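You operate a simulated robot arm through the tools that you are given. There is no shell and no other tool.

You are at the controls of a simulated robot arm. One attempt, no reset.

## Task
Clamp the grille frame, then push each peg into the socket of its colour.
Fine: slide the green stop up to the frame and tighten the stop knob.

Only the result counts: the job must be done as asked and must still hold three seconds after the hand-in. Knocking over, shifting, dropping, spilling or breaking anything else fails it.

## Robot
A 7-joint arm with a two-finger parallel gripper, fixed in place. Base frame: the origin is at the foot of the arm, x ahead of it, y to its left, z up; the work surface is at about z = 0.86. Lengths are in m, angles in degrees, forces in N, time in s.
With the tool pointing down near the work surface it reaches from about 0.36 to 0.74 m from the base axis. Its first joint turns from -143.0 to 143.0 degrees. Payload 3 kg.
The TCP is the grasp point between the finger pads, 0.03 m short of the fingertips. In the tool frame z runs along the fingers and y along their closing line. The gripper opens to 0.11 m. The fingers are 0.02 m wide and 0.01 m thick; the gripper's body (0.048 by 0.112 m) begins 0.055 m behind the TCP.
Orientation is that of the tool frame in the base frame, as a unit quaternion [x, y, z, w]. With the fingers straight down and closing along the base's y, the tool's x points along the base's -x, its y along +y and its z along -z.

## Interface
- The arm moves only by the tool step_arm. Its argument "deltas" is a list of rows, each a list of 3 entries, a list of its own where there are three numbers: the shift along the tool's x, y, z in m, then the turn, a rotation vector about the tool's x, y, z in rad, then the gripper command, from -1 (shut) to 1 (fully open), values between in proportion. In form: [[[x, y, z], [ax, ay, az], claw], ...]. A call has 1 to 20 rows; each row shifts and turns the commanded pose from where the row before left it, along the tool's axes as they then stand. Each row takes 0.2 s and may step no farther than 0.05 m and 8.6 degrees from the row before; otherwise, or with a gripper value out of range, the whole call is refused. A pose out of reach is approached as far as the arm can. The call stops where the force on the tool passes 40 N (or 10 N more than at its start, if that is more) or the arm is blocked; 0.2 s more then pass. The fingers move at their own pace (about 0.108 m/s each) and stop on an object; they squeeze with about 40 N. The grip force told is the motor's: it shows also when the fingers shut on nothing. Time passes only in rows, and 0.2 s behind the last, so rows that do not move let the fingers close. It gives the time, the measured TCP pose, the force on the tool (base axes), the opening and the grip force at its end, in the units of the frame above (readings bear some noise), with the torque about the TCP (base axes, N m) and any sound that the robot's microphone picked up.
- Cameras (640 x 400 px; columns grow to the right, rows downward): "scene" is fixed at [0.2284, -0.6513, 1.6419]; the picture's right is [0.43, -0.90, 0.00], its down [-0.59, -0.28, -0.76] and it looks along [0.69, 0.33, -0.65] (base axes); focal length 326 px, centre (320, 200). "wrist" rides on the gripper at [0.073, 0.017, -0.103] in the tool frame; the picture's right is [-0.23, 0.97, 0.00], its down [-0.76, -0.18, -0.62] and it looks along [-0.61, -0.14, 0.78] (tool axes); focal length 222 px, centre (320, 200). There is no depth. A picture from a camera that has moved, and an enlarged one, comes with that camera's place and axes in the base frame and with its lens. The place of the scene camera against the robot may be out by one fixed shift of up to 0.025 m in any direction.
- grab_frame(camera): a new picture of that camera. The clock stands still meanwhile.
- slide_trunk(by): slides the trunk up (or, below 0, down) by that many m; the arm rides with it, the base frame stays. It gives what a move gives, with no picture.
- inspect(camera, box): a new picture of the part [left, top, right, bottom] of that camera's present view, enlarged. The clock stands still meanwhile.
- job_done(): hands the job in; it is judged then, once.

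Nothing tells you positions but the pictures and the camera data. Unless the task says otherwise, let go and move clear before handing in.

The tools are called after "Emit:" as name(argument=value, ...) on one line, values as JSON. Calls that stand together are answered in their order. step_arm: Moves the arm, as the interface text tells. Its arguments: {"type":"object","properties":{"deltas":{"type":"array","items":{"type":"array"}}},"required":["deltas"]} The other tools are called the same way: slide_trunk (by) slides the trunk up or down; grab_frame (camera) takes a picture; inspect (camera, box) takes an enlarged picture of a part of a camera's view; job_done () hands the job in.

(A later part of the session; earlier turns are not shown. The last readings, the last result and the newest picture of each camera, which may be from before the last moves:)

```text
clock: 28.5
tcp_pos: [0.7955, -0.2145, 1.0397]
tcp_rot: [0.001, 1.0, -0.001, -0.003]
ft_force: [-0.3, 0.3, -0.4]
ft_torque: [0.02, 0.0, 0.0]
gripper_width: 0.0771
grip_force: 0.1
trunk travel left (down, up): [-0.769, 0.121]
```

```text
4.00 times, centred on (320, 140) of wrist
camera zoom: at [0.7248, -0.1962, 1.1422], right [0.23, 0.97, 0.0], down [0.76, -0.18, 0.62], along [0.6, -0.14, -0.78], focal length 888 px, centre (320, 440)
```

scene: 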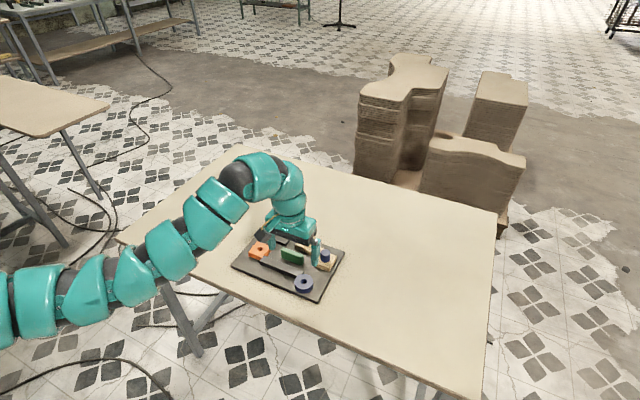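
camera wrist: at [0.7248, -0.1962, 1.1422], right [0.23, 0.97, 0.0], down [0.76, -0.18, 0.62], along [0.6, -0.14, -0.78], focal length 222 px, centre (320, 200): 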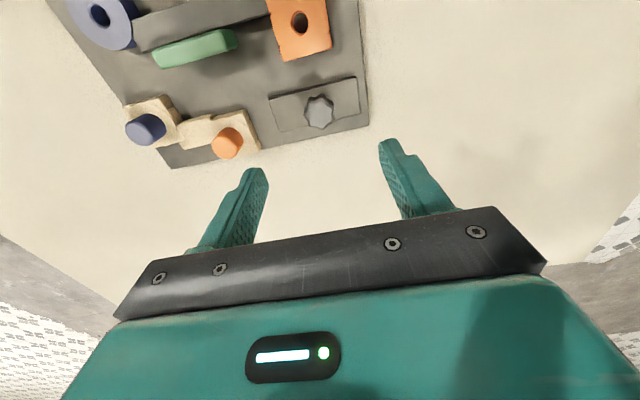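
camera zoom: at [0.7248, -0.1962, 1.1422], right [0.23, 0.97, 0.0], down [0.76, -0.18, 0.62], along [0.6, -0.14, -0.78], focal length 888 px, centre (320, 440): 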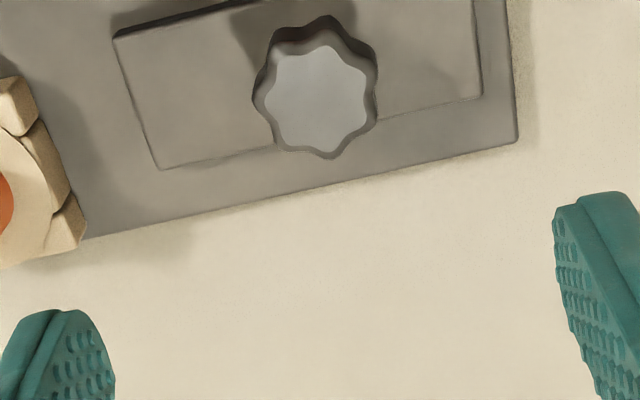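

The knob's top centre is at about (0.795, -0.214), z ≈ 0.915, with a diameter of 0.032. I'll pre-turn the wrist counter-clockwise about 64° up here, so there is plenty of room to turn the knob clockwise.

Emit:
step_arm(deltas=[[[0, 0, 0], [0, 0, -0.14], 0.4], [[0, 0, 0], [0, 0, -0.14], 0.4], [[0, 0, 0], [0, 0, -0.14], 0.4], [[0, 0, 0], [0, 0, -0.14], 0.4], [[0, 0, 0], [0, 0, -0.14], 0.4], [[0, 0, 0], [0, 0, -0.14], 0.4], [[0, 0, 0], [0, 0, -0.14], 0.4], [[0, 0, 0], [0, 0, -0.14], 0.4], [[0, 0, 0], [0, 0, 0], 0.4]])

Emit:
grab_frame(camera="wrist")

Emit:
grab_frame(camera="scene")

```text
clock: 30.5
tcp_pos: [0.7968, -0.215, 1.0416]
tcp_rot: [-0.531, 0.847, 0.001, -0.001]
ft_force: [-0.4, -0.1, -0.3]
ft_torque: [0.0, -0.04, 0.0]
gripper_width: 0.0768
grip_force: 0.2
trunk travel left (down, up): [-0.769, 0.121]
```

```text
taken
camera wrist: at [0.7502, -0.2711, 1.1427], right [-0.78, 0.63, 0.0], down [0.49, 0.61, 0.62], along [0.39, 0.48, -0.78], focal length 222 px, centre (320, 200)
```

wrist: 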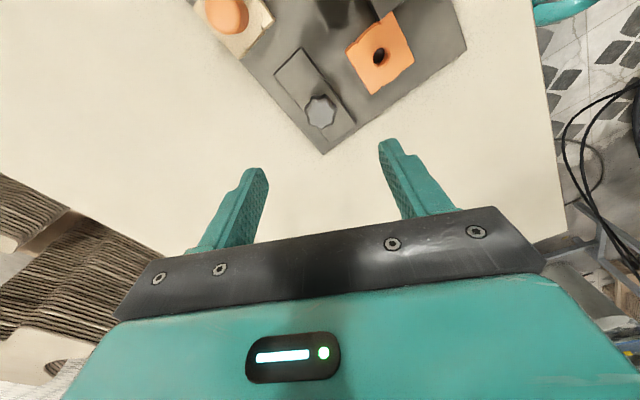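

```text
taken
```

scene: 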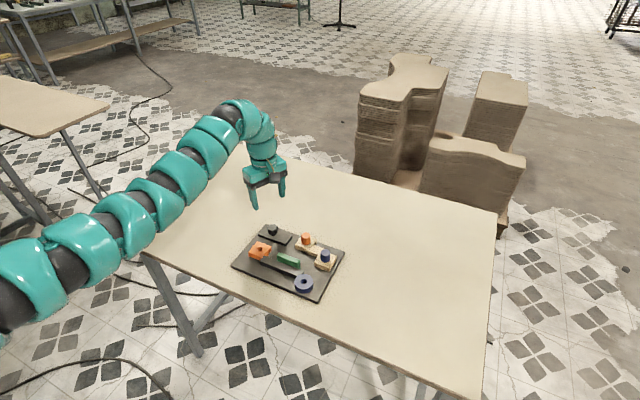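

The pre-turn worked. I'll go another ~46° counter-clockwise for a longer clockwise stroke.

Emit:
step_arm(deltas=[[[0, 0, 0], [0, 0, -0.14], 0.4], [[0, 0, 0], [0, 0, -0.14], 0.4], [[0, 0, 0], [0, 0, -0.14], 0.4], [[0, 0, 0], [0, 0, -0.14], 0.4], [[0, 0, 0], [0, 0, -0.14], 0.4], [[0, 0, 0], [0, 0, -0.14], 0.4], [[0, 0, 0], [0, 0, 0], 0.4]])

Emit:
grab_frame(camera="wrist")

```text
clock: 32.1
tcp_pos: [0.7965, -0.2146, 1.0399]
tcp_rot: [0.831, -0.557, -0.002, 0.001]
ft_force: [-0.6, 0.5, 0.1]
ft_torque: [0.02, 0.02, 0.0]
gripper_width: 0.0769
grip_force: 0.1
trunk travel left (down, up): [-0.769, 0.121]
```

```text
taken
camera wrist: at [0.8088, -0.2867, 1.1423], right [-0.99, -0.16, 0.0], down [-0.12, 0.77, 0.62], along [-0.1, 0.62, -0.78], focal length 222 px, centre (320, 200)
```

wrist: 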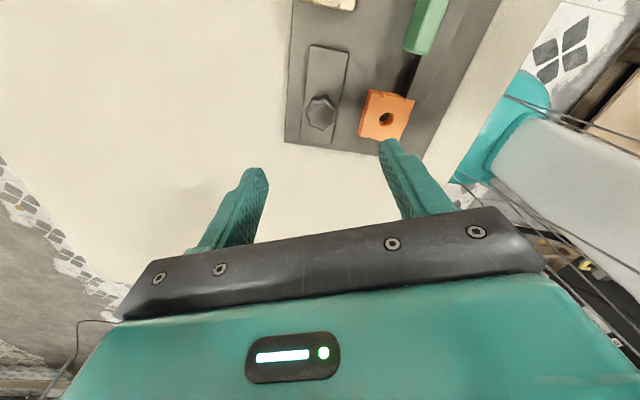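

Emit:
inspect(camera="wrist", box=[280, 70, 376, 150])

```text
5.00 times, centred on (328, 110) of wrist
camera zoom: at [0.8088, -0.2867, 1.1423], right [-0.99, -0.16, 0.0], down [-0.12, 0.77, 0.62], along [-0.1, 0.62, -0.78], focal length 1111 px, centre (280, 650)
```

zoom: 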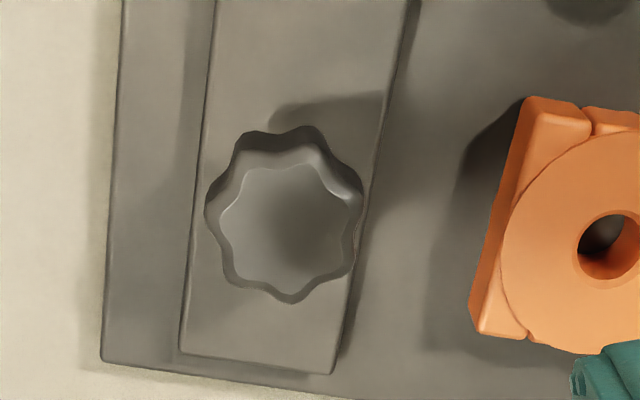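

The knob's axis is at about (0.7957, -0.2139) and the TCP is aligned to within 2 mm. I'll lower the trunk by 0.1 m, then descend so the fingertips straddle the knob head without touching the plate.

Emit:
slide_trunk(by=-0.1)

Emit:
step_arm(deltas=[[[0, 0.001, 0.008], [0, 0, 0], 0.2], [[0, 0, 0.008], [0, 0, 0], 0.2], [[0, 0, 0], [0, 0, 0], 0.2]])

Emit:
grab_frame(camera="wrist")

Emit:
inspect(camera="scene", box=[230, 195, 320, 265])

```text
clock: 33.5
tcp_pos: [0.7967, -0.2136, 0.9407]
tcp_rot: [0.83, -0.558, -0.001, 0.001]
ft_force: [-0.7, -0.7, 0.5]
ft_torque: [0.03, 0.0, -0.01]
gripper_width: 0.077
grip_force: 0.1
trunk travel left (down, up): [-0.669, 0.221]
```

```text
clock: 34.3
tcp_pos: [0.7963, -0.2162, 0.9257]
tcp_rot: [0.83, -0.558, 0.0, -0.001]
ft_force: [-0.1, 0.2, -0.2]
ft_torque: [0.03, -0.04, 0.01]
gripper_width: 0.0661
grip_force: 0.1
trunk travel left (down, up): [-0.669, 0.221]
```

```text
taken
camera wrist: at [0.8079, -0.2873, 1.0266], right [-0.99, -0.16, 0.0], down [-0.12, 0.77, 0.62], along [-0.1, 0.62, -0.78], focal length 222 px, centre (320, 200)
```

wrist: 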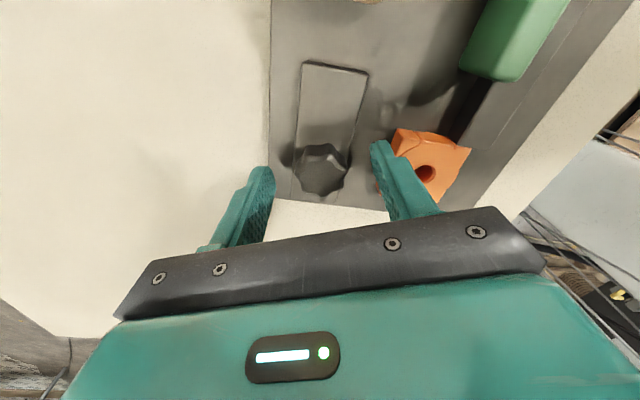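

```text
5.71 times, centred on (275, 230) of scene
camera zoom: at [0.2284, -0.6513, 1.6419], right [0.43, -0.9, 0.0], down [-0.59, -0.28, -0.76], along [0.69, 0.33, -0.65], focal length 1865 px, centre (577, 29)
```

zoom: 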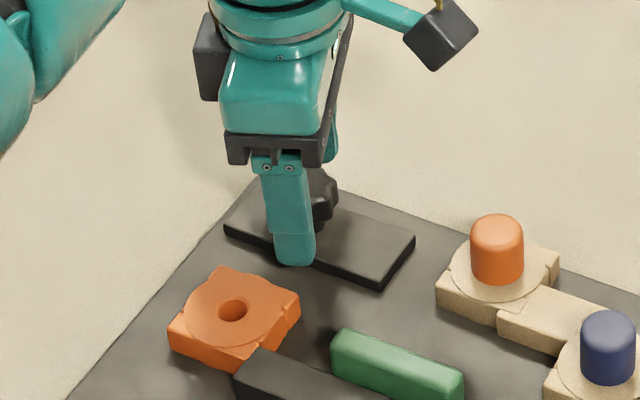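

Emit:
inspect(camera="wrist", box=[260, 120, 388, 220])

```text
4.00 times, centred on (324, 170) of wrist
camera zoom: at [0.8079, -0.2873, 1.0266], right [-0.99, -0.16, 0.0], down [-0.12, 0.77, 0.62], along [-0.1, 0.62, -0.78], focal length 888 px, centre (304, 320)
```

zoom: 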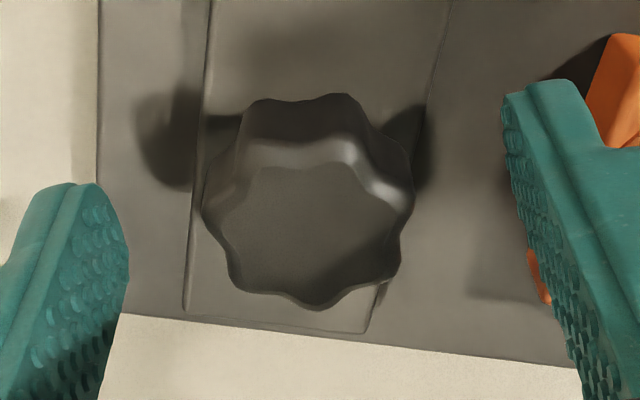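

The knob sits about 2 mm off along tool x. I'll correct that and close on the knob.

Emit:
step_arm(deltas=[[[0.0018, 0, 0.001], [0, 0, 0], 0.1], [[0, 0, 0], [0, 0, 0], -0.2], [[0, 0, 0], [0, 0, 0], -0.6], [[0, 0, 0], [0, 0, 0], -0.8], [[0, 0, 0], [0, 0, 0], -0.8]])

```text
clock: 35.5
tcp_pos: [0.7971, -0.2171, 0.9234]
tcp_rot: [0.83, -0.558, -0.002, 0.0]
ft_force: [-2.6, -0.8, 0.3]
ft_torque: [-0.07, -0.01, -0.01]
gripper_width: 0.0312
grip_force: 39.4
trunk travel left (down, up): [-0.669, 0.221]
```

The knob is gripped at 0.031 m. I'll turn it clockwise in steps and watch the torque and any sound.

Emit:
step_arm(deltas=[[[0, 0, 0], [0, 0, 0.08], -0.8], [[0, 0, 0], [0, 0, 0.08], -0.8], [[0, 0, 0], [0, 0, 0.08], -0.8], [[0, 0, 0], [0, 0, 0.08], -0.8]])

Emit:
inspect(camera="wrist", box=[260, 120, 388, 220])

```text
clock: 36.5
tcp_pos: [0.7945, -0.2159, 0.9236]
tcp_rot: [0.731, -0.683, -0.001, 0.001]
ft_force: [-10.1, -4.3, 1.0]
ft_torque: [0.21, 0.03, -0.01]
gripper_width: 0.0311
grip_force: 39.2
trunk travel left (down, up): [-0.669, 0.221]
```

```text
4.00 times, centred on (324, 170) of wrist
camera zoom: at [0.7836, -0.2895, 1.0255], right [-0.99, 0.16, 0.0], down [0.13, 0.77, 0.62], along [0.1, 0.62, -0.78], focal length 888 px, centre (304, 320)
```

zoom: 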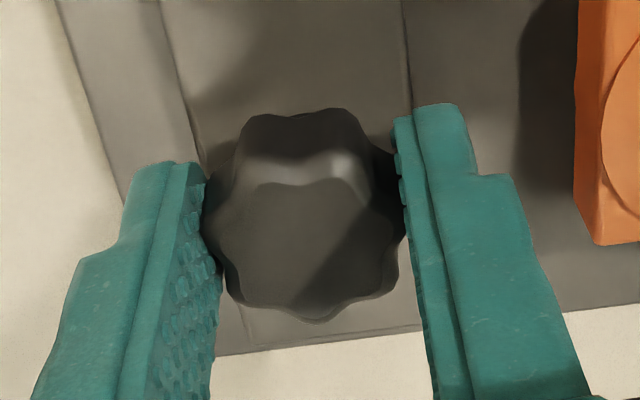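

It turns freely with the fingers, but the small side force means my turning centre is about 2 mm off. I'll correct that and keep turning.

Emit:
step_arm(deltas=[[[0.0006, 0.002, 0], [0, 0, 0.08], -0.8], [[0, 0, 0], [0, 0, 0.08], -0.8], [[0, 0, 0], [0, 0, 0.08], -0.8], [[0, 0, 0], [0, 0, 0.08], -0.8]])

Emit:
inspect(camera="wrist", box=[260, 120, 388, 220])

```text
clock: 37.5
tcp_pos: [0.7942, -0.2177, 0.9237]
tcp_rot: [-0.612, 0.791, 0.001, 0.0]
ft_force: [-5.9, 0.3, -0.2]
ft_torque: [0.51, -0.12, 0.02]
gripper_width: 0.0307
grip_force: 39.9
trunk travel left (down, up): [-0.669, 0.221]
```

```text
4.00 times, centred on (324, 170) of wrist
camera zoom: at [0.7604, -0.282, 1.0256], right [-0.89, 0.46, 0.0], down [0.36, 0.69, 0.62], along [0.29, 0.55, -0.78], focal length 888 px, centre (304, 320)
```

zoom: 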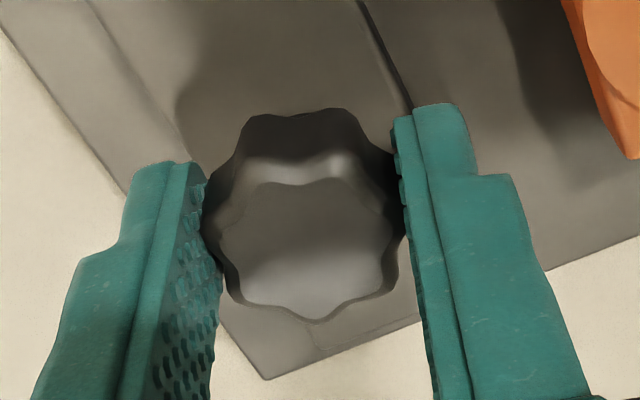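

Emit:
step_arm(deltas=[[[0.0003, 0.001, 0], [0, 0, 0.08], -0.8], [[0, 0, 0], [0, 0, 0.08], -0.8], [[0, 0, 0], [0, 0, 0.08], -0.8], [[0, 0, 0], [0, 0, 0.08], -0.8], [[0, 0, 0], [0, 0, 0.08], -0.8]])

Emit:
step_arm(deltas=[[[0, 0, 0], [0, 0, 0.08], -0.8], [[0, 0, 0], [0, 0, 0.08], -0.8], [[0, 0, 0], [0, 0, 0.08], -0.8], [[0, 0, 0], [0, 0, 0.08], -0.8]])

Emit:
inspect(camera="wrist", box=[260, 120, 388, 220])

```text
clock: 38.7
tcp_pos: [0.7949, -0.2162, 0.9231]
tcp_rot: [-0.443, 0.897, 0.0, -0.001]
ft_force: [4.3, 0.1, 0.0]
ft_torque: [0.62, -0.56, 0.0]
gripper_width: 0.0309
grip_force: 40.4
trunk travel left (down, up): [-0.669, 0.221]
```

```text
clock: 39.7
tcp_pos: [0.7929, -0.2153, 0.9237]
tcp_rot: [-0.295, 0.956, 0.001, -0.001]
ft_force: [-1.5, 6.3, 0.3]
ft_torque: [0.18, -0.37, -0.01]
gripper_width: 0.031
grip_force: 39.8
trunk travel left (down, up): [-0.669, 0.221]
```

```text
4.00 times, centred on (324, 170) of wrist
camera zoom: at [0.7242, -0.242, 1.0258], right [-0.36, 0.93, 0.0], down [0.73, 0.28, 0.62], along [0.58, 0.23, -0.78], focal length 888 px, centre (304, 320)
```

zoom: 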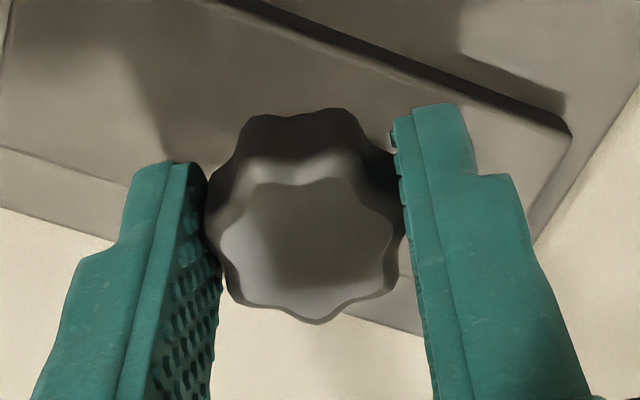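

It has turned 78° clockwise so far, freely and with no sound yet. I'll re-centre slightly and continue.

Emit:
step_arm(deltas=[[[-0.0008, 0.0012, 0], [0, 0, 0.08], -0.8], [[0, 0, 0], [0, 0, 0.08], -0.8], [[0, 0, 0], [0, 0, 0.08], -0.8], [[0, 0, 0], [0, 0, 0.08], -0.8]])

Emit:
step_arm(deltas=[[[0, 0, 0], [0, 0, 0.08], -0.8], [[0, 0, 0], [0, 0, 0.08], -0.8], [[0, 0, 0], [0, 0, 0.08], -0.8], [[0, 0, 0], [0, 0, 0.08], -0.8]])

Emit:
inspect(camera="wrist", box=[260, 120, 388, 220])

```text
clock: 40.7
tcp_pos: [0.794, -0.2144, 0.9233]
tcp_rot: [-0.14, 0.99, 0.0, 0.0]
ft_force: [-2.1, 2.2, 1.3]
ft_torque: [-0.17, 0.51, 0.0]
gripper_width: 0.0312
grip_force: 39.9
trunk travel left (down, up): [-0.669, 0.221]
```

```text
clock: 41.7
tcp_pos: [0.7918, -0.2147, 0.9239]
tcp_rot: [0.02, 1.0, 0.0, -0.001]
ft_force: [-4.1, 5.4, 0.3]
ft_torque: [0.11, 0.18, 0.01]
gripper_width: 0.0312
grip_force: 39.4
trunk travel left (down, up): [-0.669, 0.221]
```

```text
4.00 times, centred on (324, 170) of wrist
camera zoom: at [0.7215, -0.1939, 1.0258], right [0.27, 0.96, 0.0], down [0.76, -0.21, 0.62], along [0.6, -0.17, -0.78], focal length 888 px, centre (304, 320)
```

zoom: 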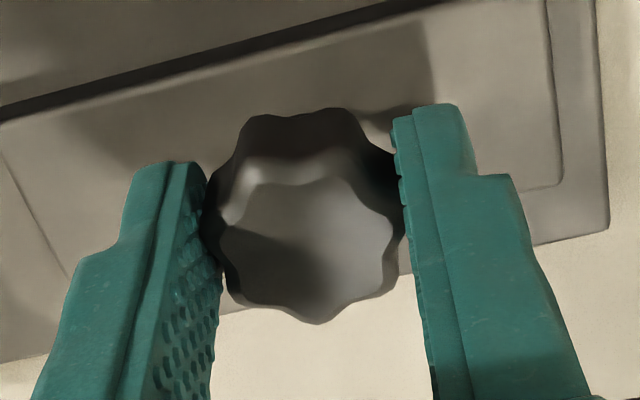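

Emit:
step_arm(deltas=[[[0.0008, 0.001, 0], [0, 0, 0.08], -0.8], [[0, 0, 0], [0, 0, 0.08], -0.8], [[0, 0, 0], [0, 0, 0.08], -0.8], [[0, 0, 0], [0, 0, 0.08], -0.8], [[0, 0, 0], [0, 0, 0.08], -0.8]])

Emit:
step_arm(deltas=[[[0, 0, 0], [0, 0, 0.08], -0.8], [[0, 0, 0], [0, 0, 0.08], -0.8], [[0, 0, 0], [0, 0, 0.08], -0.8], [[0, 0, 0], [0, 0, 0.08], -0.8], [[0, 0, 0], [0, 0, 0.08], -0.8]])

Emit:
inspect(camera="wrist", box=[260, 120, 388, 220])

```text
clock: 42.9
tcp_pos: [0.7932, -0.2132, 0.924]
tcp_rot: [0.218, 0.976, 0.0, -0.001]
ft_force: [5.0, 4.9, 2.5]
ft_torque: [0.05, -0.28, 0.0]
gripper_width: 0.0309
grip_force: 39.7
trunk travel left (down, up): [-0.669, 0.221]
```

```text
clock: 44.1
tcp_pos: [0.793, -0.2133, 0.9241]
tcp_rot: [0.407, 0.913, 0.0, 0.0]
ft_force: [2.4, 7.4, 0.3]
ft_torque: [0.05, -0.13, 0.55]
gripper_width: 0.0311
grip_force: 39.6
trunk travel left (down, up): [-0.669, 0.221]
```

```text
4.00 times, centred on (324, 170) of wrist
camera zoom: at [0.7579, -0.1471, 1.0257], right [0.88, 0.48, 0.0], down [0.38, -0.69, 0.62], along [0.3, -0.55, -0.78], focal length 888 px, centre (304, 320)
```

zoom: 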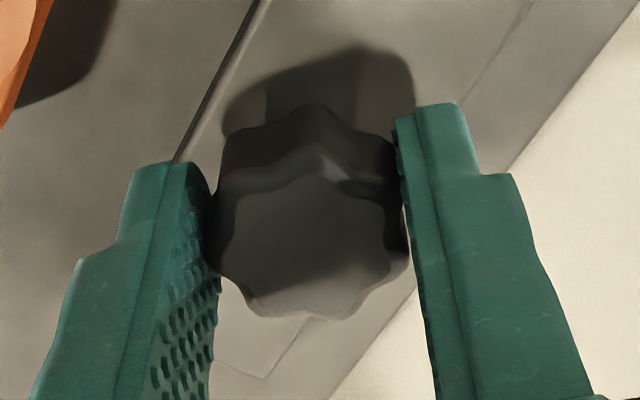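

The z torque rose to 0.55 N·m and the lobe pattern shifted in the grip, so the knob has come up tight. One more short turn will confirm it.

Emit:
step_arm(deltas=[[[0, 0, 0], [0, 0, 0.06], -1], [[0, 0, 0], [0, 0, 0.06], -1]])

Emit:
inspect(camera="wrist", box=[260, 120, 388, 220])

```text
clock: 44.7
tcp_pos: [0.7933, -0.2125, 0.9234]
tcp_rot: [0.461, 0.888, 0.0, -0.001]
ft_force: [6.3, 8.6, -0.2]
ft_torque: [0.26, -0.12, 0.48]
gripper_width: 0.0308
grip_force: 39.9
trunk travel left (down, up): [-0.669, 0.221]
```

```text
4.00 times, centred on (324, 170) of wrist
camera zoom: at [0.766, -0.1429, 1.0258], right [0.93, 0.37, 0.0], down [0.29, -0.73, 0.62], along [0.23, -0.58, -0.78], focal length 888 px, centre (304, 320)
```

zoom: 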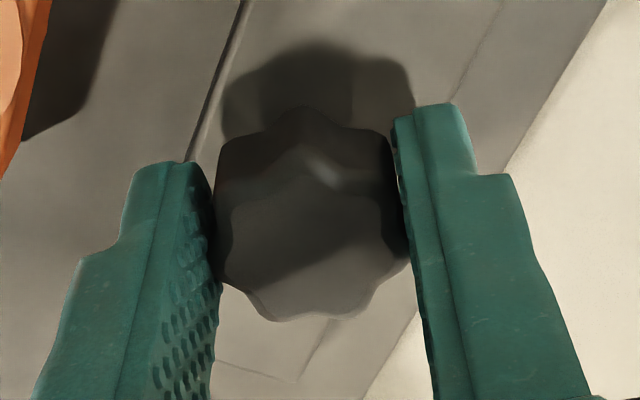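

The knob is at its end stop, with torque holding at ~0.5 N·m while the fingers slip. I'll release it, lift clear and rotate back to the neutral yaw.

Emit:
step_arm(deltas=[[[0, 0, 0], [0, 0, 0], 0.2], [[0, 0, 0], [0, 0, 0], 0.2], [[0, 0, -0.02], [0, 0, 0], 0.2], [[0, 0, -0.03], [0, 0, 0], 0.2], [[0, 0, -0.03], [0, 0, -0.14], 0.2], [[0, 0, 0], [0, 0, -0.14], 0.2], [[0, 0, 0], [0, 0, -0.14], 0.2], [[0, 0, 0], [0, 0, -0.14], 0.2], [[0, 0, 0], [0, 0, -0.14], 0.2], [[0, 0, 0], [0, 0, -0.14], 0.2], [[0, 0, 0], [0, 0, -0.118], 0.2], [[0, 0, 0], [0, 0, 0], 0.2]])

Emit:
grab_frame(camera="wrist")

Emit:
inspect(camera="scene", box=[230, 215, 350, 305])

```text
clock: 47.3
tcp_pos: [0.7917, -0.2151, 1.0037]
tcp_rot: [0.0, 1.0, 0.0, 0.0]
ft_force: [-0.8, 0.4, 0.8]
ft_torque: [0.0, 0.01, 0.02]
gripper_width: 0.066
grip_force: 0.1
trunk travel left (down, up): [-0.669, 0.221]
```

```text
taken
camera wrist: at [0.7206, -0.1964, 1.1055], right [0.23, 0.97, 0.0], down [0.76, -0.18, 0.62], along [0.61, -0.14, -0.78], focal length 222 px, centre (320, 200)
```

wrist: 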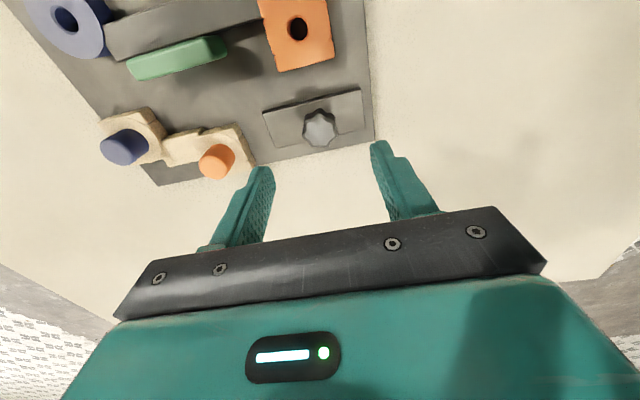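

```text
4.44 times, centred on (290, 260) of scene
camera zoom: at [0.2284, -0.6513, 1.6419], right [0.43, -0.9, 0.0], down [-0.59, -0.28, -0.76], along [0.69, 0.33, -0.65], focal length 1451 px, centre (453, -67)
```

zoom: 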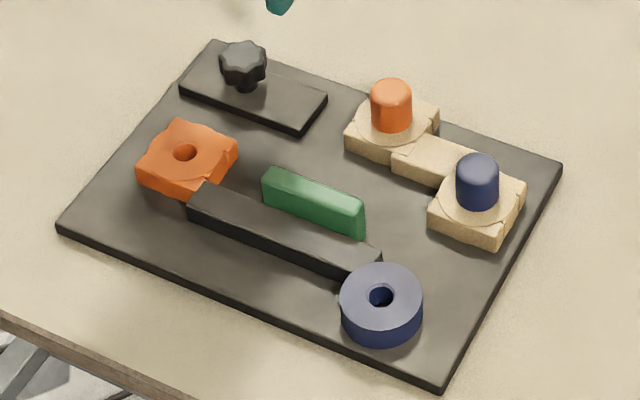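

The frame is clamped and nothing else has moved. Next are the pegs: I'll move toward the orange peg and measure it closely with the wrist camera.

Emit:
step_arm(deltas=[[[0.005, -0.028, -0.01], [0, 0, 0], 0.2], [[0.005, -0.028, -0.01], [0, 0, 0], 0.2], [[0.005, -0.028, -0.01], [0, 0, 0], 0.2], [[0, -0.028, 0], [0, 0, 0], 0.2], [[0, 0, 0], [0, 0, 0], 0.2]])

Emit:
grab_frame(camera="wrist")

Emit:
inspect(camera="wrist", box=[250, 80, 378, 180])

```text
clock: 48.5
tcp_pos: [0.7781, -0.3256, 1.0334]
tcp_rot: [0.0, 1.0, 0.001, -0.002]
ft_force: [-0.2, 0.5, 0.5]
ft_torque: [0.03, 0.02, 0.02]
gripper_width: 0.0661
grip_force: 0.1
trunk travel left (down, up): [-0.669, 0.221]
```

```text
taken
camera wrist: at [0.7054, -0.3077, 1.1366], right [0.23, 0.97, 0.0], down [0.76, -0.18, 0.62], along [0.6, -0.14, -0.78], focal length 222 px, centre (320, 200)
```

wrist: 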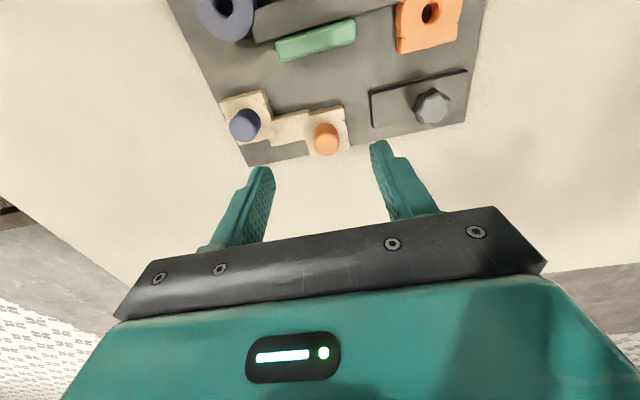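

```text
4.00 times, centred on (314, 130) of wrist
camera zoom: at [0.7054, -0.3077, 1.1366], right [0.23, 0.97, 0.0], down [0.76, -0.18, 0.62], along [0.6, -0.14, -0.78], focal length 888 px, centre (344, 480)
```

zoom: 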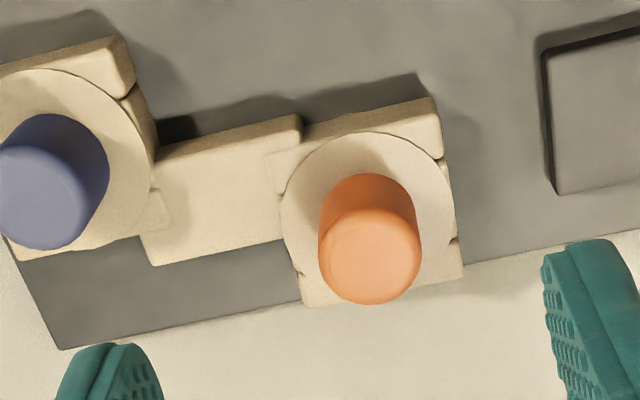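

The orange peg top is at about (0.799, -0.3235, 0.930), right at the vertical reach limit. I'll lean the tool forward 8° about its closing axis, which keeps the grip valid and gains margin, then lower the trunk a little.

Emit:
step_arm(deltas=[[[0, 0, 0], [0, -0.07, 0], 0.2], [[0, 0, 0], [0, -0.07, 0], 0.2], [[0, 0, 0], [0, 0, 0], 0.2]])

Emit:
slide_trunk(by=-0.05)

Emit:
grab_frame(camera="wrist")

Emit:
inspect(camera="wrist", box=[250, 100, 378, 200])

```text
clock: 49.3
tcp_pos: [0.7774, -0.3266, 1.0335]
tcp_rot: [0.0, 0.998, 0.001, 0.069]
ft_force: [0.3, -0.4, 1.0]
ft_torque: [-0.02, -0.03, 0.02]
gripper_width: 0.0658
grip_force: 0.0
trunk travel left (down, up): [-0.669, 0.221]
```

```text
clock: 50.2
tcp_pos: [0.7771, -0.3272, 0.9847]
tcp_rot: [0.001, 0.998, 0.0, 0.069]
ft_force: [-0.5, 0.0, -0.4]
ft_torque: [0.0, -0.02, -0.02]
gripper_width: 0.0659
grip_force: 0.0
trunk travel left (down, up): [-0.619, 0.271]
```

```text
taken
camera wrist: at [0.6916, -0.3083, 1.0753], right [0.23, 0.97, 0.03], down [0.67, -0.18, 0.72], along [0.71, -0.14, -0.69], focal length 222 px, centre (320, 200)
```

wrist: 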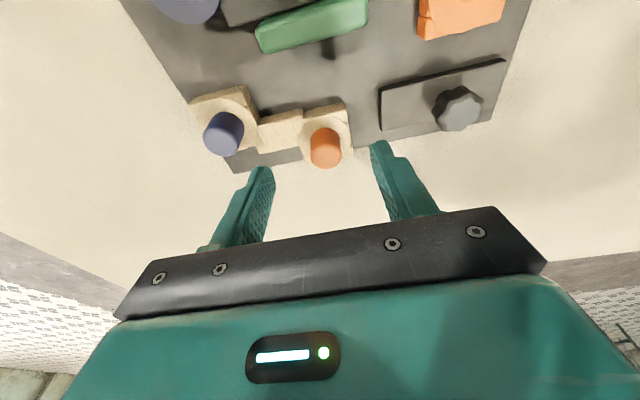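

```text
4.00 times, centred on (314, 150) of wrist
camera zoom: at [0.6916, -0.3083, 1.0753], right [0.23, 0.97, 0.03], down [0.67, -0.18, 0.72], along [0.71, -0.14, -0.69], focal length 888 px, centre (344, 400)
```

zoom: 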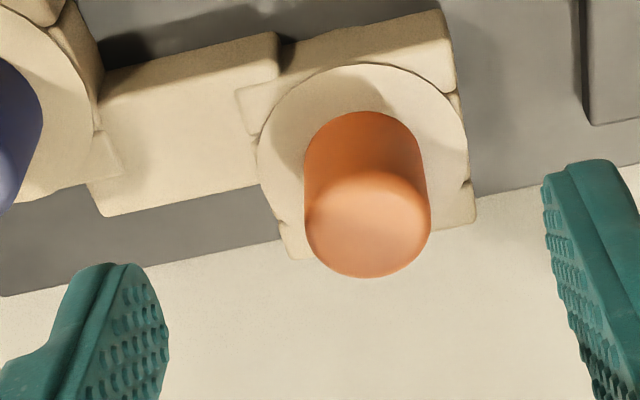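

Combining the views puts the orange peg near (0.803, -0.324), with its top at z ≈ 0.92 and the holder top at ≈ 0.889. I'll hover just above the peg and recheck the alignment.

Emit:
step_arm(deltas=[[[-0.009, 0.0006, 0.01], [0, 0, 0], 0], [[-0.0094, 0.0007, 0.01], [0, 0, 0], 0], [[0, 0, 0.008], [0, 0, 0], 0], [[0, 0, 0], [0, 0, 0], 0]])

Emit:
grab_frame(camera="wrist")

Emit:
inspect(camera="wrist", box=[256, 100, 384, 200])

Emit:
inspect(camera="scene", box=[270, 200, 350, 270])

```text
clock: 51.2
tcp_pos: [0.7986, -0.3251, 0.9591]
tcp_rot: [0.001, 0.998, 0.0, 0.069]
ft_force: [0.1, -0.3, -0.1]
ft_torque: [-0.02, -0.01, 0.02]
gripper_width: 0.0548
grip_force: 0.0
trunk travel left (down, up): [-0.619, 0.271]
```

```text
taken
camera wrist: at [0.7139, -0.3071, 1.05], right [0.23, 0.97, 0.03], down [0.67, -0.18, 0.72], along [0.71, -0.14, -0.69], focal length 222 px, centre (320, 200)
```

wrist: 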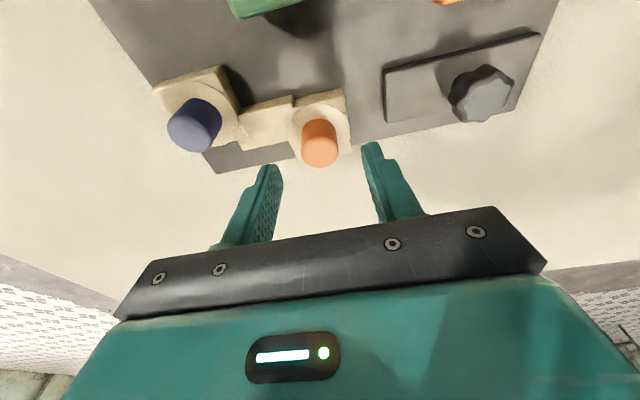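

```text
4.00 times, centred on (320, 150) of wrist
camera zoom: at [0.7139, -0.3071, 1.05], right [0.23, 0.97, 0.03], down [0.67, -0.18, 0.72], along [0.71, -0.14, -0.69], focal length 888 px, centre (320, 400)
```

zoom: 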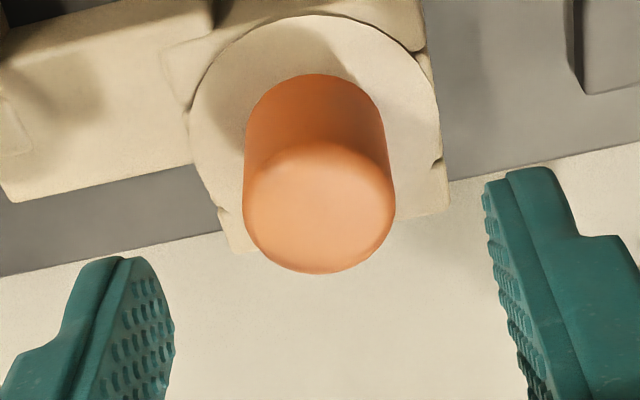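

```text
5.71 times, centred on (310, 235) of scene
camera zoom: at [0.2284, -0.6513, 1.6419], right [0.43, -0.9, 0.0], down [-0.59, -0.28, -0.76], along [0.69, 0.33, -0.65], focal length 1865 px, centre (377, 0)
```

zoom: 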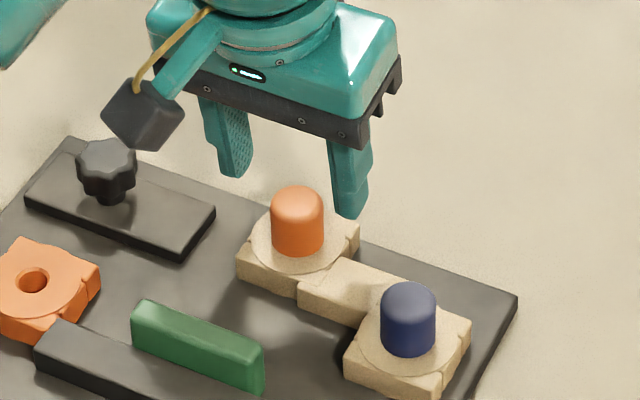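

The peg top measures (0.802, -0.324, 0.919) and lies centred between the fingers. I'll descend along the vertical to put the tips just above the holder disc.

Emit:
step_arm(deltas=[[[0.002, 0.0005, 0.012], [0, 0, 0], 0], [[0.002, 0, 0.012], [0, 0, 0], 0], [[0.0015, 0, 0.01], [0, 0, 0], 0], [[0, 0, 0], [0, 0, 0], 0]])

Emit:
inspect(camera="wrist", box=[230, 110, 390, 220])

Emit:
inspect(camera="scene", box=[270, 200, 350, 270])

```text
clock: 52.2
tcp_pos: [0.7991, -0.3259, 0.9255]
tcp_rot: [0.001, 0.998, 0.0, 0.069]
ft_force: [0.2, -0.2, 0.3]
ft_torque: [-0.01, 0.02, 0.01]
gripper_width: 0.0551
grip_force: 0.1
trunk travel left (down, up): [-0.619, 0.271]
```

```text
3.64 times, centred on (310, 165) of wrist
camera zoom: at [0.7135, -0.3066, 1.0157], right [0.23, 0.97, 0.03], down [0.67, -0.18, 0.72], along [0.71, -0.14, -0.69], focal length 808 px, centre (356, 327)
```

zoom: 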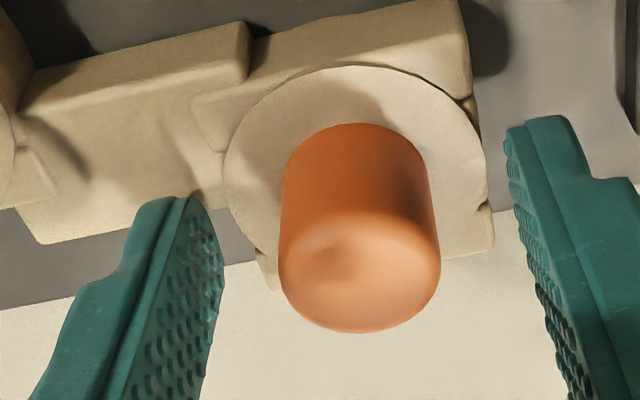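

```text
5.71 times, centred on (310, 235) of scene
camera zoom: at [0.2284, -0.6513, 1.6419], right [0.43, -0.9, 0.0], down [-0.59, -0.28, -0.76], along [0.69, 0.33, -0.65], focal length 1865 px, centre (377, 0)
```

zoom: 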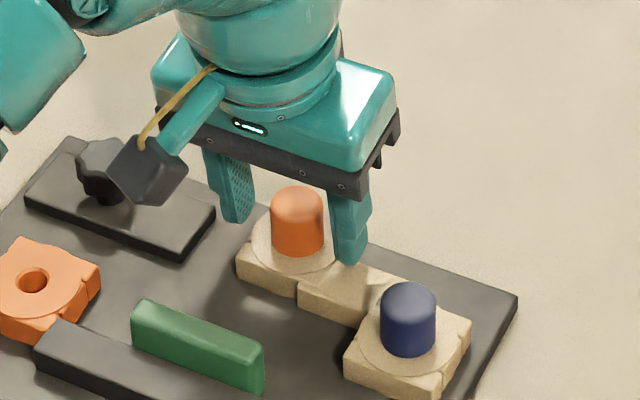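

The peg is well centred between the pads. I'll close on it.

Emit:
step_arm(deltas=[[[0, 0, 0], [0, 0, 0], -0.3], [[0, 0, 0], [0, 0, 0], -0.7], [[0, 0, 0], [0, 0, 0], -1], [[0, 0, 0], [0, 0, 0], -1]])

Emit:
inspect(camera="wrist", box=[230, 110, 390, 220])

```text
clock: 53.2
tcp_pos: [0.7991, -0.3248, 0.9249]
tcp_rot: [0.0, 0.998, 0.001, 0.069]
ft_force: [-0.5, 1.0, 0.0]
ft_torque: [0.04, -0.03, -0.04]
gripper_width: 0.0254
grip_force: 40.4
trunk travel left (down, up): [-0.619, 0.271]
```

```text
3.64 times, centred on (310, 165) of wrist
camera zoom: at [0.7135, -0.3065, 1.0155], right [0.23, 0.97, 0.03], down [0.67, -0.18, 0.72], along [0.71, -0.14, -0.69], focal length 808 px, centre (356, 327)
```

zoom: 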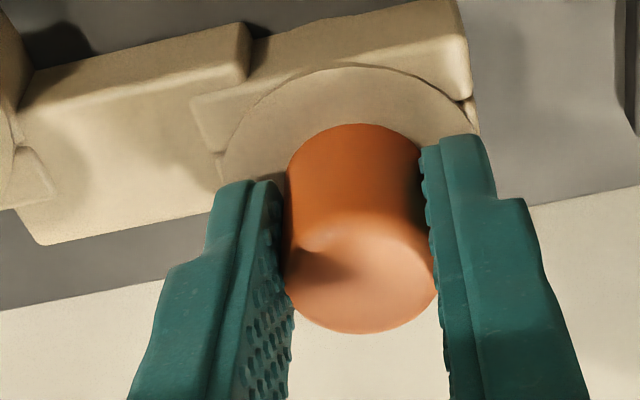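

The peg is gripped at 0.0254 m. I'll lift it straight up in small steps and watch the force.

Emit:
step_arm(deltas=[[[-0.0007, 0, -0.005], [0, 0, 0], -1], [[-0.0007, 0, -0.005], [0, 0, 0], -1], [[-0.0007, 0, -0.005], [0, 0, 0], -1]])

Emit:
inspect(camera="scene", box=[270, 200, 350, 270])

```text
clock: 54.0
tcp_pos: [0.7976, -0.3247, 0.9399]
tcp_rot: [-0.001, 0.998, 0.0, 0.069]
ft_force: [0.6, 0.4, -0.3]
ft_torque: [0.0, 0.01, -0.01]
gripper_width: 0.0256
grip_force: 40.1
trunk travel left (down, up): [-0.619, 0.271]
```

```text
5.71 times, centred on (310, 235) of scene
camera zoom: at [0.2284, -0.6513, 1.6419], right [0.43, -0.9, 0.0], down [-0.59, -0.28, -0.76], along [0.69, 0.33, -0.65], focal length 1865 px, centre (377, 0)
```

zoom: 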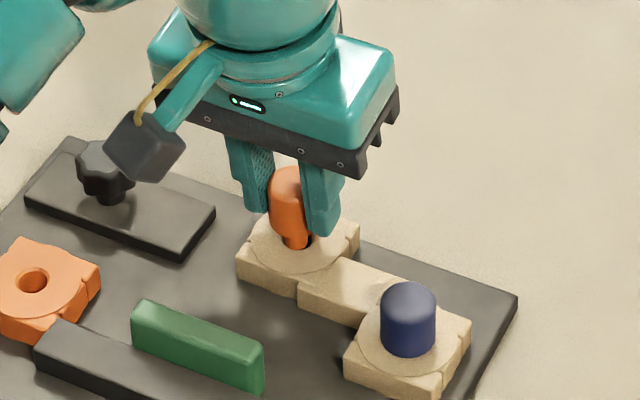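

The peg is coming out cleanly and I can see its thin shank. I'll keep lifting to clear everything.

Emit:
step_arm(deltas=[[[-0.0014, 0, -0.01], [0, 0, 0], -1], [[-0.0014, 0, -0.01], [0, 0, 0], -1], [[-0.0014, 0, -0.01], [0, 0, 0], -1], [[-0.0014, 0, -0.01], [0, 0, 0], -1], [[0, 0, 0], [0, 0, 0], -1]])

Emit:
inspect(camera="scene", box=[270, 180, 350, 270])

Emit:
grab_frame(camera="wrist")

```text
clock: 55.2
tcp_pos: [0.7984, -0.3237, 0.9797]
tcp_rot: [0.001, 0.998, 0.0, 0.069]
ft_force: [-0.3, -0.1, 0.1]
ft_torque: [0.01, -0.08, 0.0]
gripper_width: 0.0255
grip_force: 39.8
trunk travel left (down, up): [-0.619, 0.271]
```

```text
4.44 times, centred on (310, 225) of scene
camera zoom: at [0.2284, -0.6513, 1.6419], right [0.43, -0.9, 0.0], down [-0.59, -0.28, -0.76], along [0.69, 0.33, -0.65], focal length 1451 px, centre (364, 89)
```

zoom: 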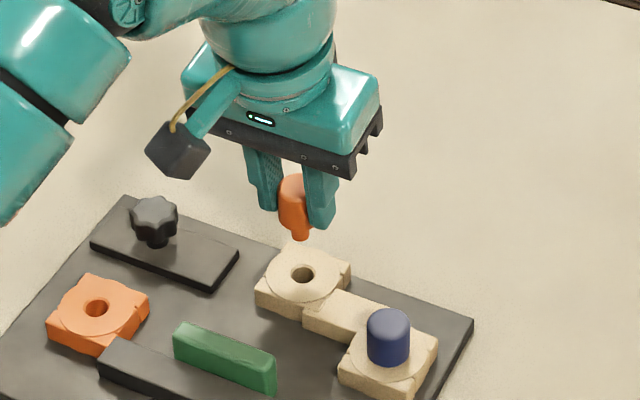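

```text
taken
camera wrist: at [0.7133, -0.3066, 1.0714], right [0.23, 0.97, 0.03], down [0.67, -0.18, 0.72], along [0.71, -0.14, -0.69], focal length 222 px, centre (320, 200)
```

wrist: 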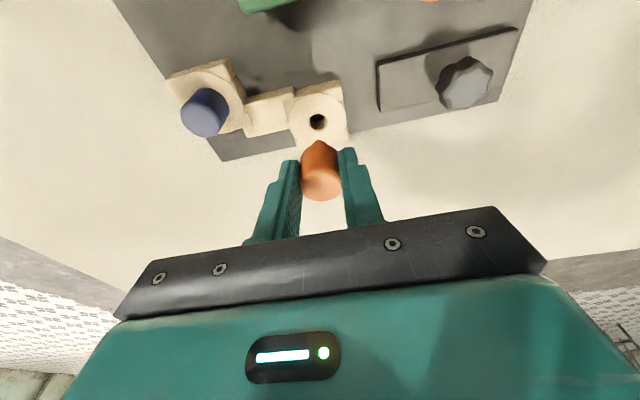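

Emit:
inspect(camera="scene", box=[292, 205, 332, 245])

Emit:
inspect(camera="wrist", box=[270, 100, 370, 220])

```text
10.00 times, centred on (312, 225) of scene
camera zoom: at [0.2284, -0.6513, 1.6419], right [0.43, -0.9, 0.0], down [-0.59, -0.28, -0.76], along [0.69, 0.33, -0.65], focal length 3264 px, centre (400, -50)
```

zoom: 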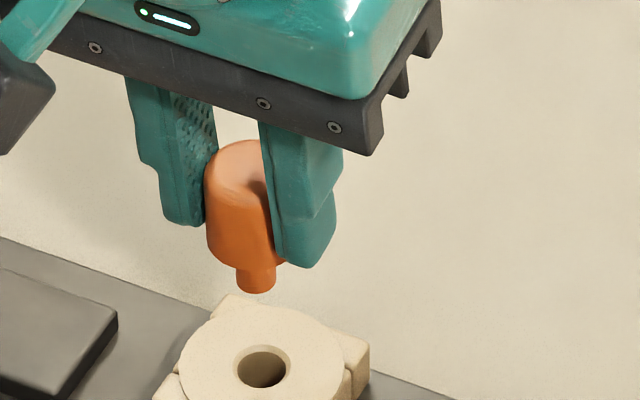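

```text
3.33 times, centred on (320, 160) of wrist
camera zoom: at [0.7133, -0.3066, 1.0714], right [0.23, 0.97, 0.03], down [0.67, -0.18, 0.72], along [0.71, -0.14, -0.69], focal length 740 px, centre (320, 333)
```

zoom: 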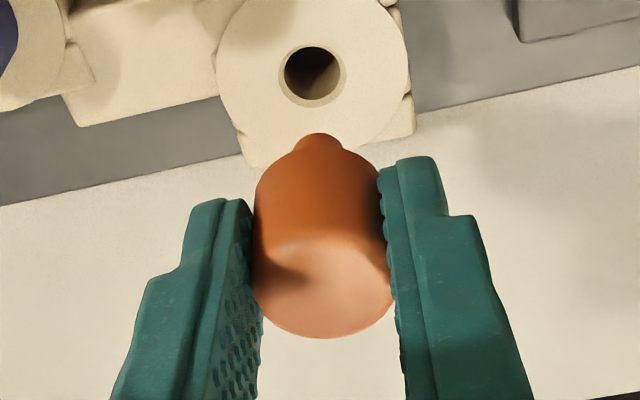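

The peg is out and vertical in the grip. At this pose the holder hole sits at pixel (317.6, 122.5), which gives me an alignment reference. I'll raise the trunk for inner reach and carry the peg toward the orange socket at the same tilt.

Emit:
slide_trunk(by=0.15)

Emit:
step_arm(deltas=[[[0.0233, 0.02725, 0.022], [0, 0, 0], -1], [[0.0233, 0.02725, 0.022], [0, 0, 0], -1], [[0.0233, 0.02725, 0.022], [0, 0, 0], -1], [[0.0233, 0.02725, 0.022], [0, 0, 0], -1], [[0, 0, 0], [0, 0, 0], -1]])

Emit:
grab_frame(camera="wrist")

```text
clock: 56.9
tcp_pos: [0.7985, -0.3254, 1.1308]
tcp_rot: [0.002, 0.998, -0.001, 0.069]
ft_force: [-0.6, 0.1, -0.9]
ft_torque: [0.03, 0.02, 0.01]
gripper_width: 0.0256
grip_force: 40.3
trunk travel left (down, up): [-0.769, 0.121]
```

```text
clock: 58.1
tcp_pos: [0.7201, -0.216, 1.03]
tcp_rot: [0.001, 0.998, -0.001, 0.069]
ft_force: [0.4, 0.1, -0.3]
ft_torque: [0.0, -0.01, 0.0]
gripper_width: 0.0256
grip_force: 40.4
trunk travel left (down, up): [-0.769, 0.121]
```

```text
taken
camera wrist: at [0.6343, -0.197, 1.1213], right [0.23, 0.97, 0.03], down [0.67, -0.18, 0.72], along [0.71, -0.14, -0.69], focal length 222 px, centre (320, 200)
```

wrist: 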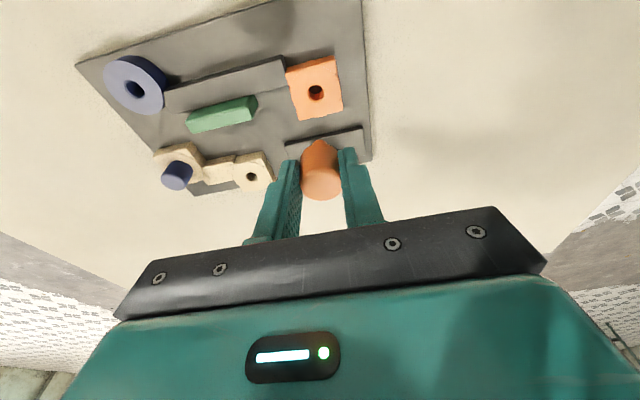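

Emit:
step_arm(deltas=[[[0.0034, 0, 0.0247], [0, 0, 0], -1], [[0.0034, 0, 0.0247], [0, 0, 0], -1], [[0, 0, 0], [0, 0, 0], -1]])

Emit:
inspect(camera="wrist", box=[270, 100, 370, 220])

Emit:
grab_frame(camera="wrist")

```text
clock: 58.9
tcp_pos: [0.7203, -0.2158, 0.9793]
tcp_rot: [0.001, 0.998, -0.001, 0.068]
ft_force: [-0.4, 0.1, -0.3]
ft_torque: [-0.02, -0.01, 0.0]
gripper_width: 0.0258
grip_force: 40.2
trunk travel left (down, up): [-0.769, 0.121]
```

```text
3.33 times, centred on (320, 160) of wrist
camera zoom: at [0.6335, -0.1977, 1.0716], right [0.23, 0.97, 0.03], down [0.67, -0.18, 0.72], along [0.71, -0.14, -0.69], focal length 740 px, centre (320, 333)
```

zoom: 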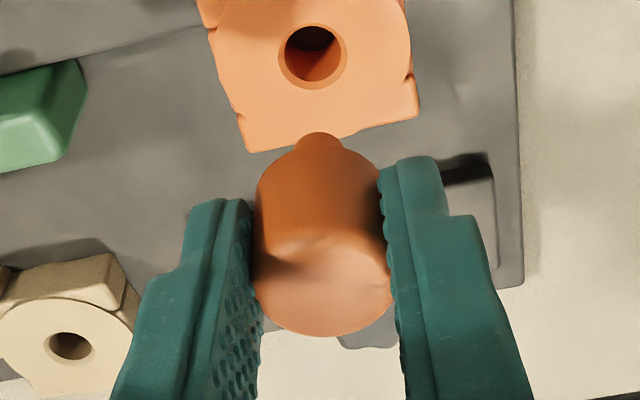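

```text
taken
camera wrist: at [0.6335, -0.1977, 1.0716], right [0.23, 0.97, 0.03], down [0.67, -0.18, 0.72], along [0.71, -0.14, -0.69], focal length 222 px, centre (320, 200)
```

wrist: 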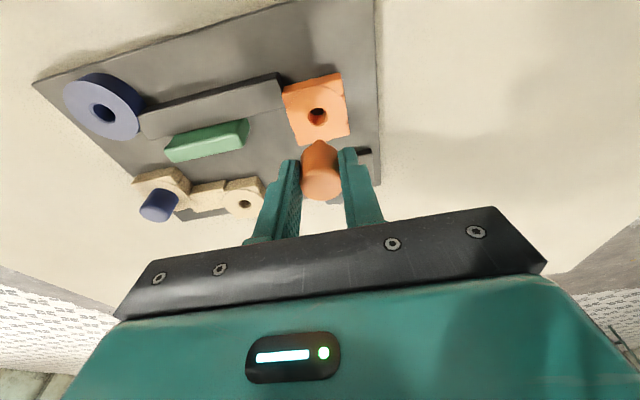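

Comparing the holder hole and the socket hole in the same frame gives me the exact offset, so I need to shift about -4.8 mm in x and +1.5 mm in y. I'll apply that and verify the socket hole lands on the reference pixel.

Emit:
step_arm(deltas=[[[0.0048, 0.0015, -0.0007], [0, 0, 0], -1], [[0, 0, 0], [0, 0, 0], -1]])

Emit:
inspect(camera="wrist", box=[270, 100, 370, 220])

```text
clock: 59.5
tcp_pos: [0.7154, -0.2149, 0.9808]
tcp_rot: [0.001, 0.998, 0.0, 0.069]
ft_force: [0.6, 0.1, 0.7]
ft_torque: [-0.02, 0.05, 0.02]
gripper_width: 0.0253
grip_force: 39.8
trunk travel left (down, up): [-0.769, 0.121]
```

```text
3.33 times, centred on (320, 160) of wrist
camera zoom: at [0.629, -0.1961, 1.0715], right [0.23, 0.97, 0.03], down [0.67, -0.18, 0.72], along [0.71, -0.14, -0.69], focal length 740 px, centre (320, 333)
```

zoom: 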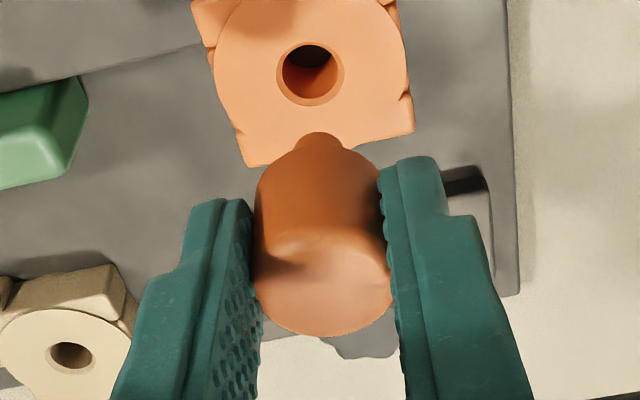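

The socket hole is within about 2 px of the reference, so I'll apply a 0.5 mm y trim. Then I'll lower until the shank tip is just above the socket.

Emit:
step_arm(deltas=[[[0.00165, -0.0005, 0.0119], [0, 0, 0], -1], [[0.00165, 0, 0.0119], [0, 0, 0], -1], [[0.0014, 0, 0.0099], [0, 0, 0], -1], [[0, 0, 0], [0, 0, 0], -1]])

Emit:
inspect(camera="wrist", box=[260, 90, 380, 200])

Emit:
inspect(camera="scene", box=[240, 220, 290, 270])

```text
clock: 60.5
tcp_pos: [0.7148, -0.2144, 0.9467]
tcp_rot: [0.001, 0.998, -0.001, 0.07]
ft_force: [-0.4, 0.2, 0.0]
ft_torque: [0.04, 0.01, -0.02]
gripper_width: 0.0256
grip_force: 39.7
trunk travel left (down, up): [-0.769, 0.121]
```

```text
3.64 times, centred on (320, 145) of wrist
camera zoom: at [0.6289, -0.1965, 1.038], right [0.23, 0.97, 0.03], down [0.67, -0.18, 0.72], along [0.71, -0.14, -0.69], focal length 808 px, centre (320, 400)
```

zoom: 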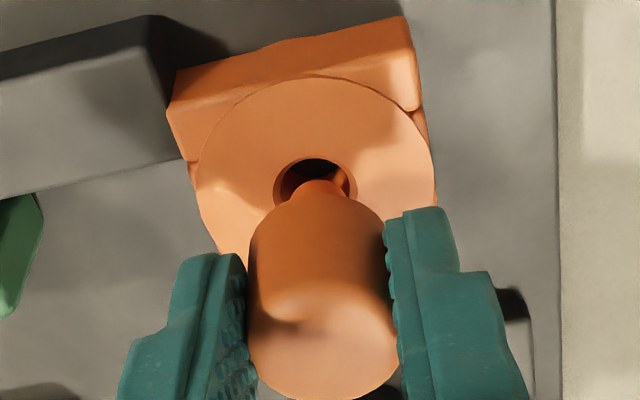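

```text
8.00 times, centred on (265, 245) of scene
camera zoom: at [0.2284, -0.6513, 1.6419], right [0.43, -0.9, 0.0], down [-0.59, -0.28, -0.76], along [0.69, 0.33, -0.65], focal length 2612 px, centre (760, -160)
```

zoom: 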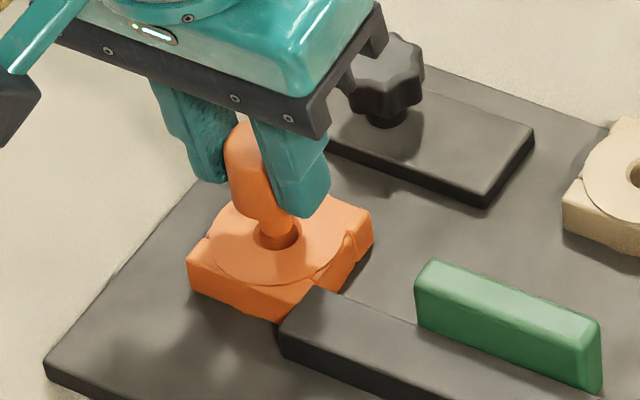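

The shank is lined up right over the hole in both views. I'll insert slowly with force monitoring.

Emit:
step_arm(deltas=[[[0.0004, 0, 0.003], [0, 0, 0], -1], [[0.0004, 0, 0.003], [0, 0, 0], -1]])

Emit:
step_arm(deltas=[[[0.0004, 0, 0.003], [0, 0, 0], -1]])

```text
clock: 61.1
tcp_pos: [0.7148, -0.2148, 0.9405]
tcp_rot: [0.001, 0.998, 0.0, 0.069]
ft_force: [-0.5, 0.2, -0.7]
ft_torque: [0.01, -0.03, 0.01]
gripper_width: 0.0257
grip_force: 39.6
trunk travel left (down, up): [-0.769, 0.121]
```

```text
clock: 61.5
tcp_pos: [0.7149, -0.215, 0.9368]
tcp_rot: [0.001, 0.998, 0.0, 0.069]
ft_force: [1.0, 0.2, -0.3]
ft_torque: [0.01, 0.01, 0.01]
gripper_width: 0.0253
grip_force: 39.7
trunk travel left (down, up): [-0.769, 0.121]
```

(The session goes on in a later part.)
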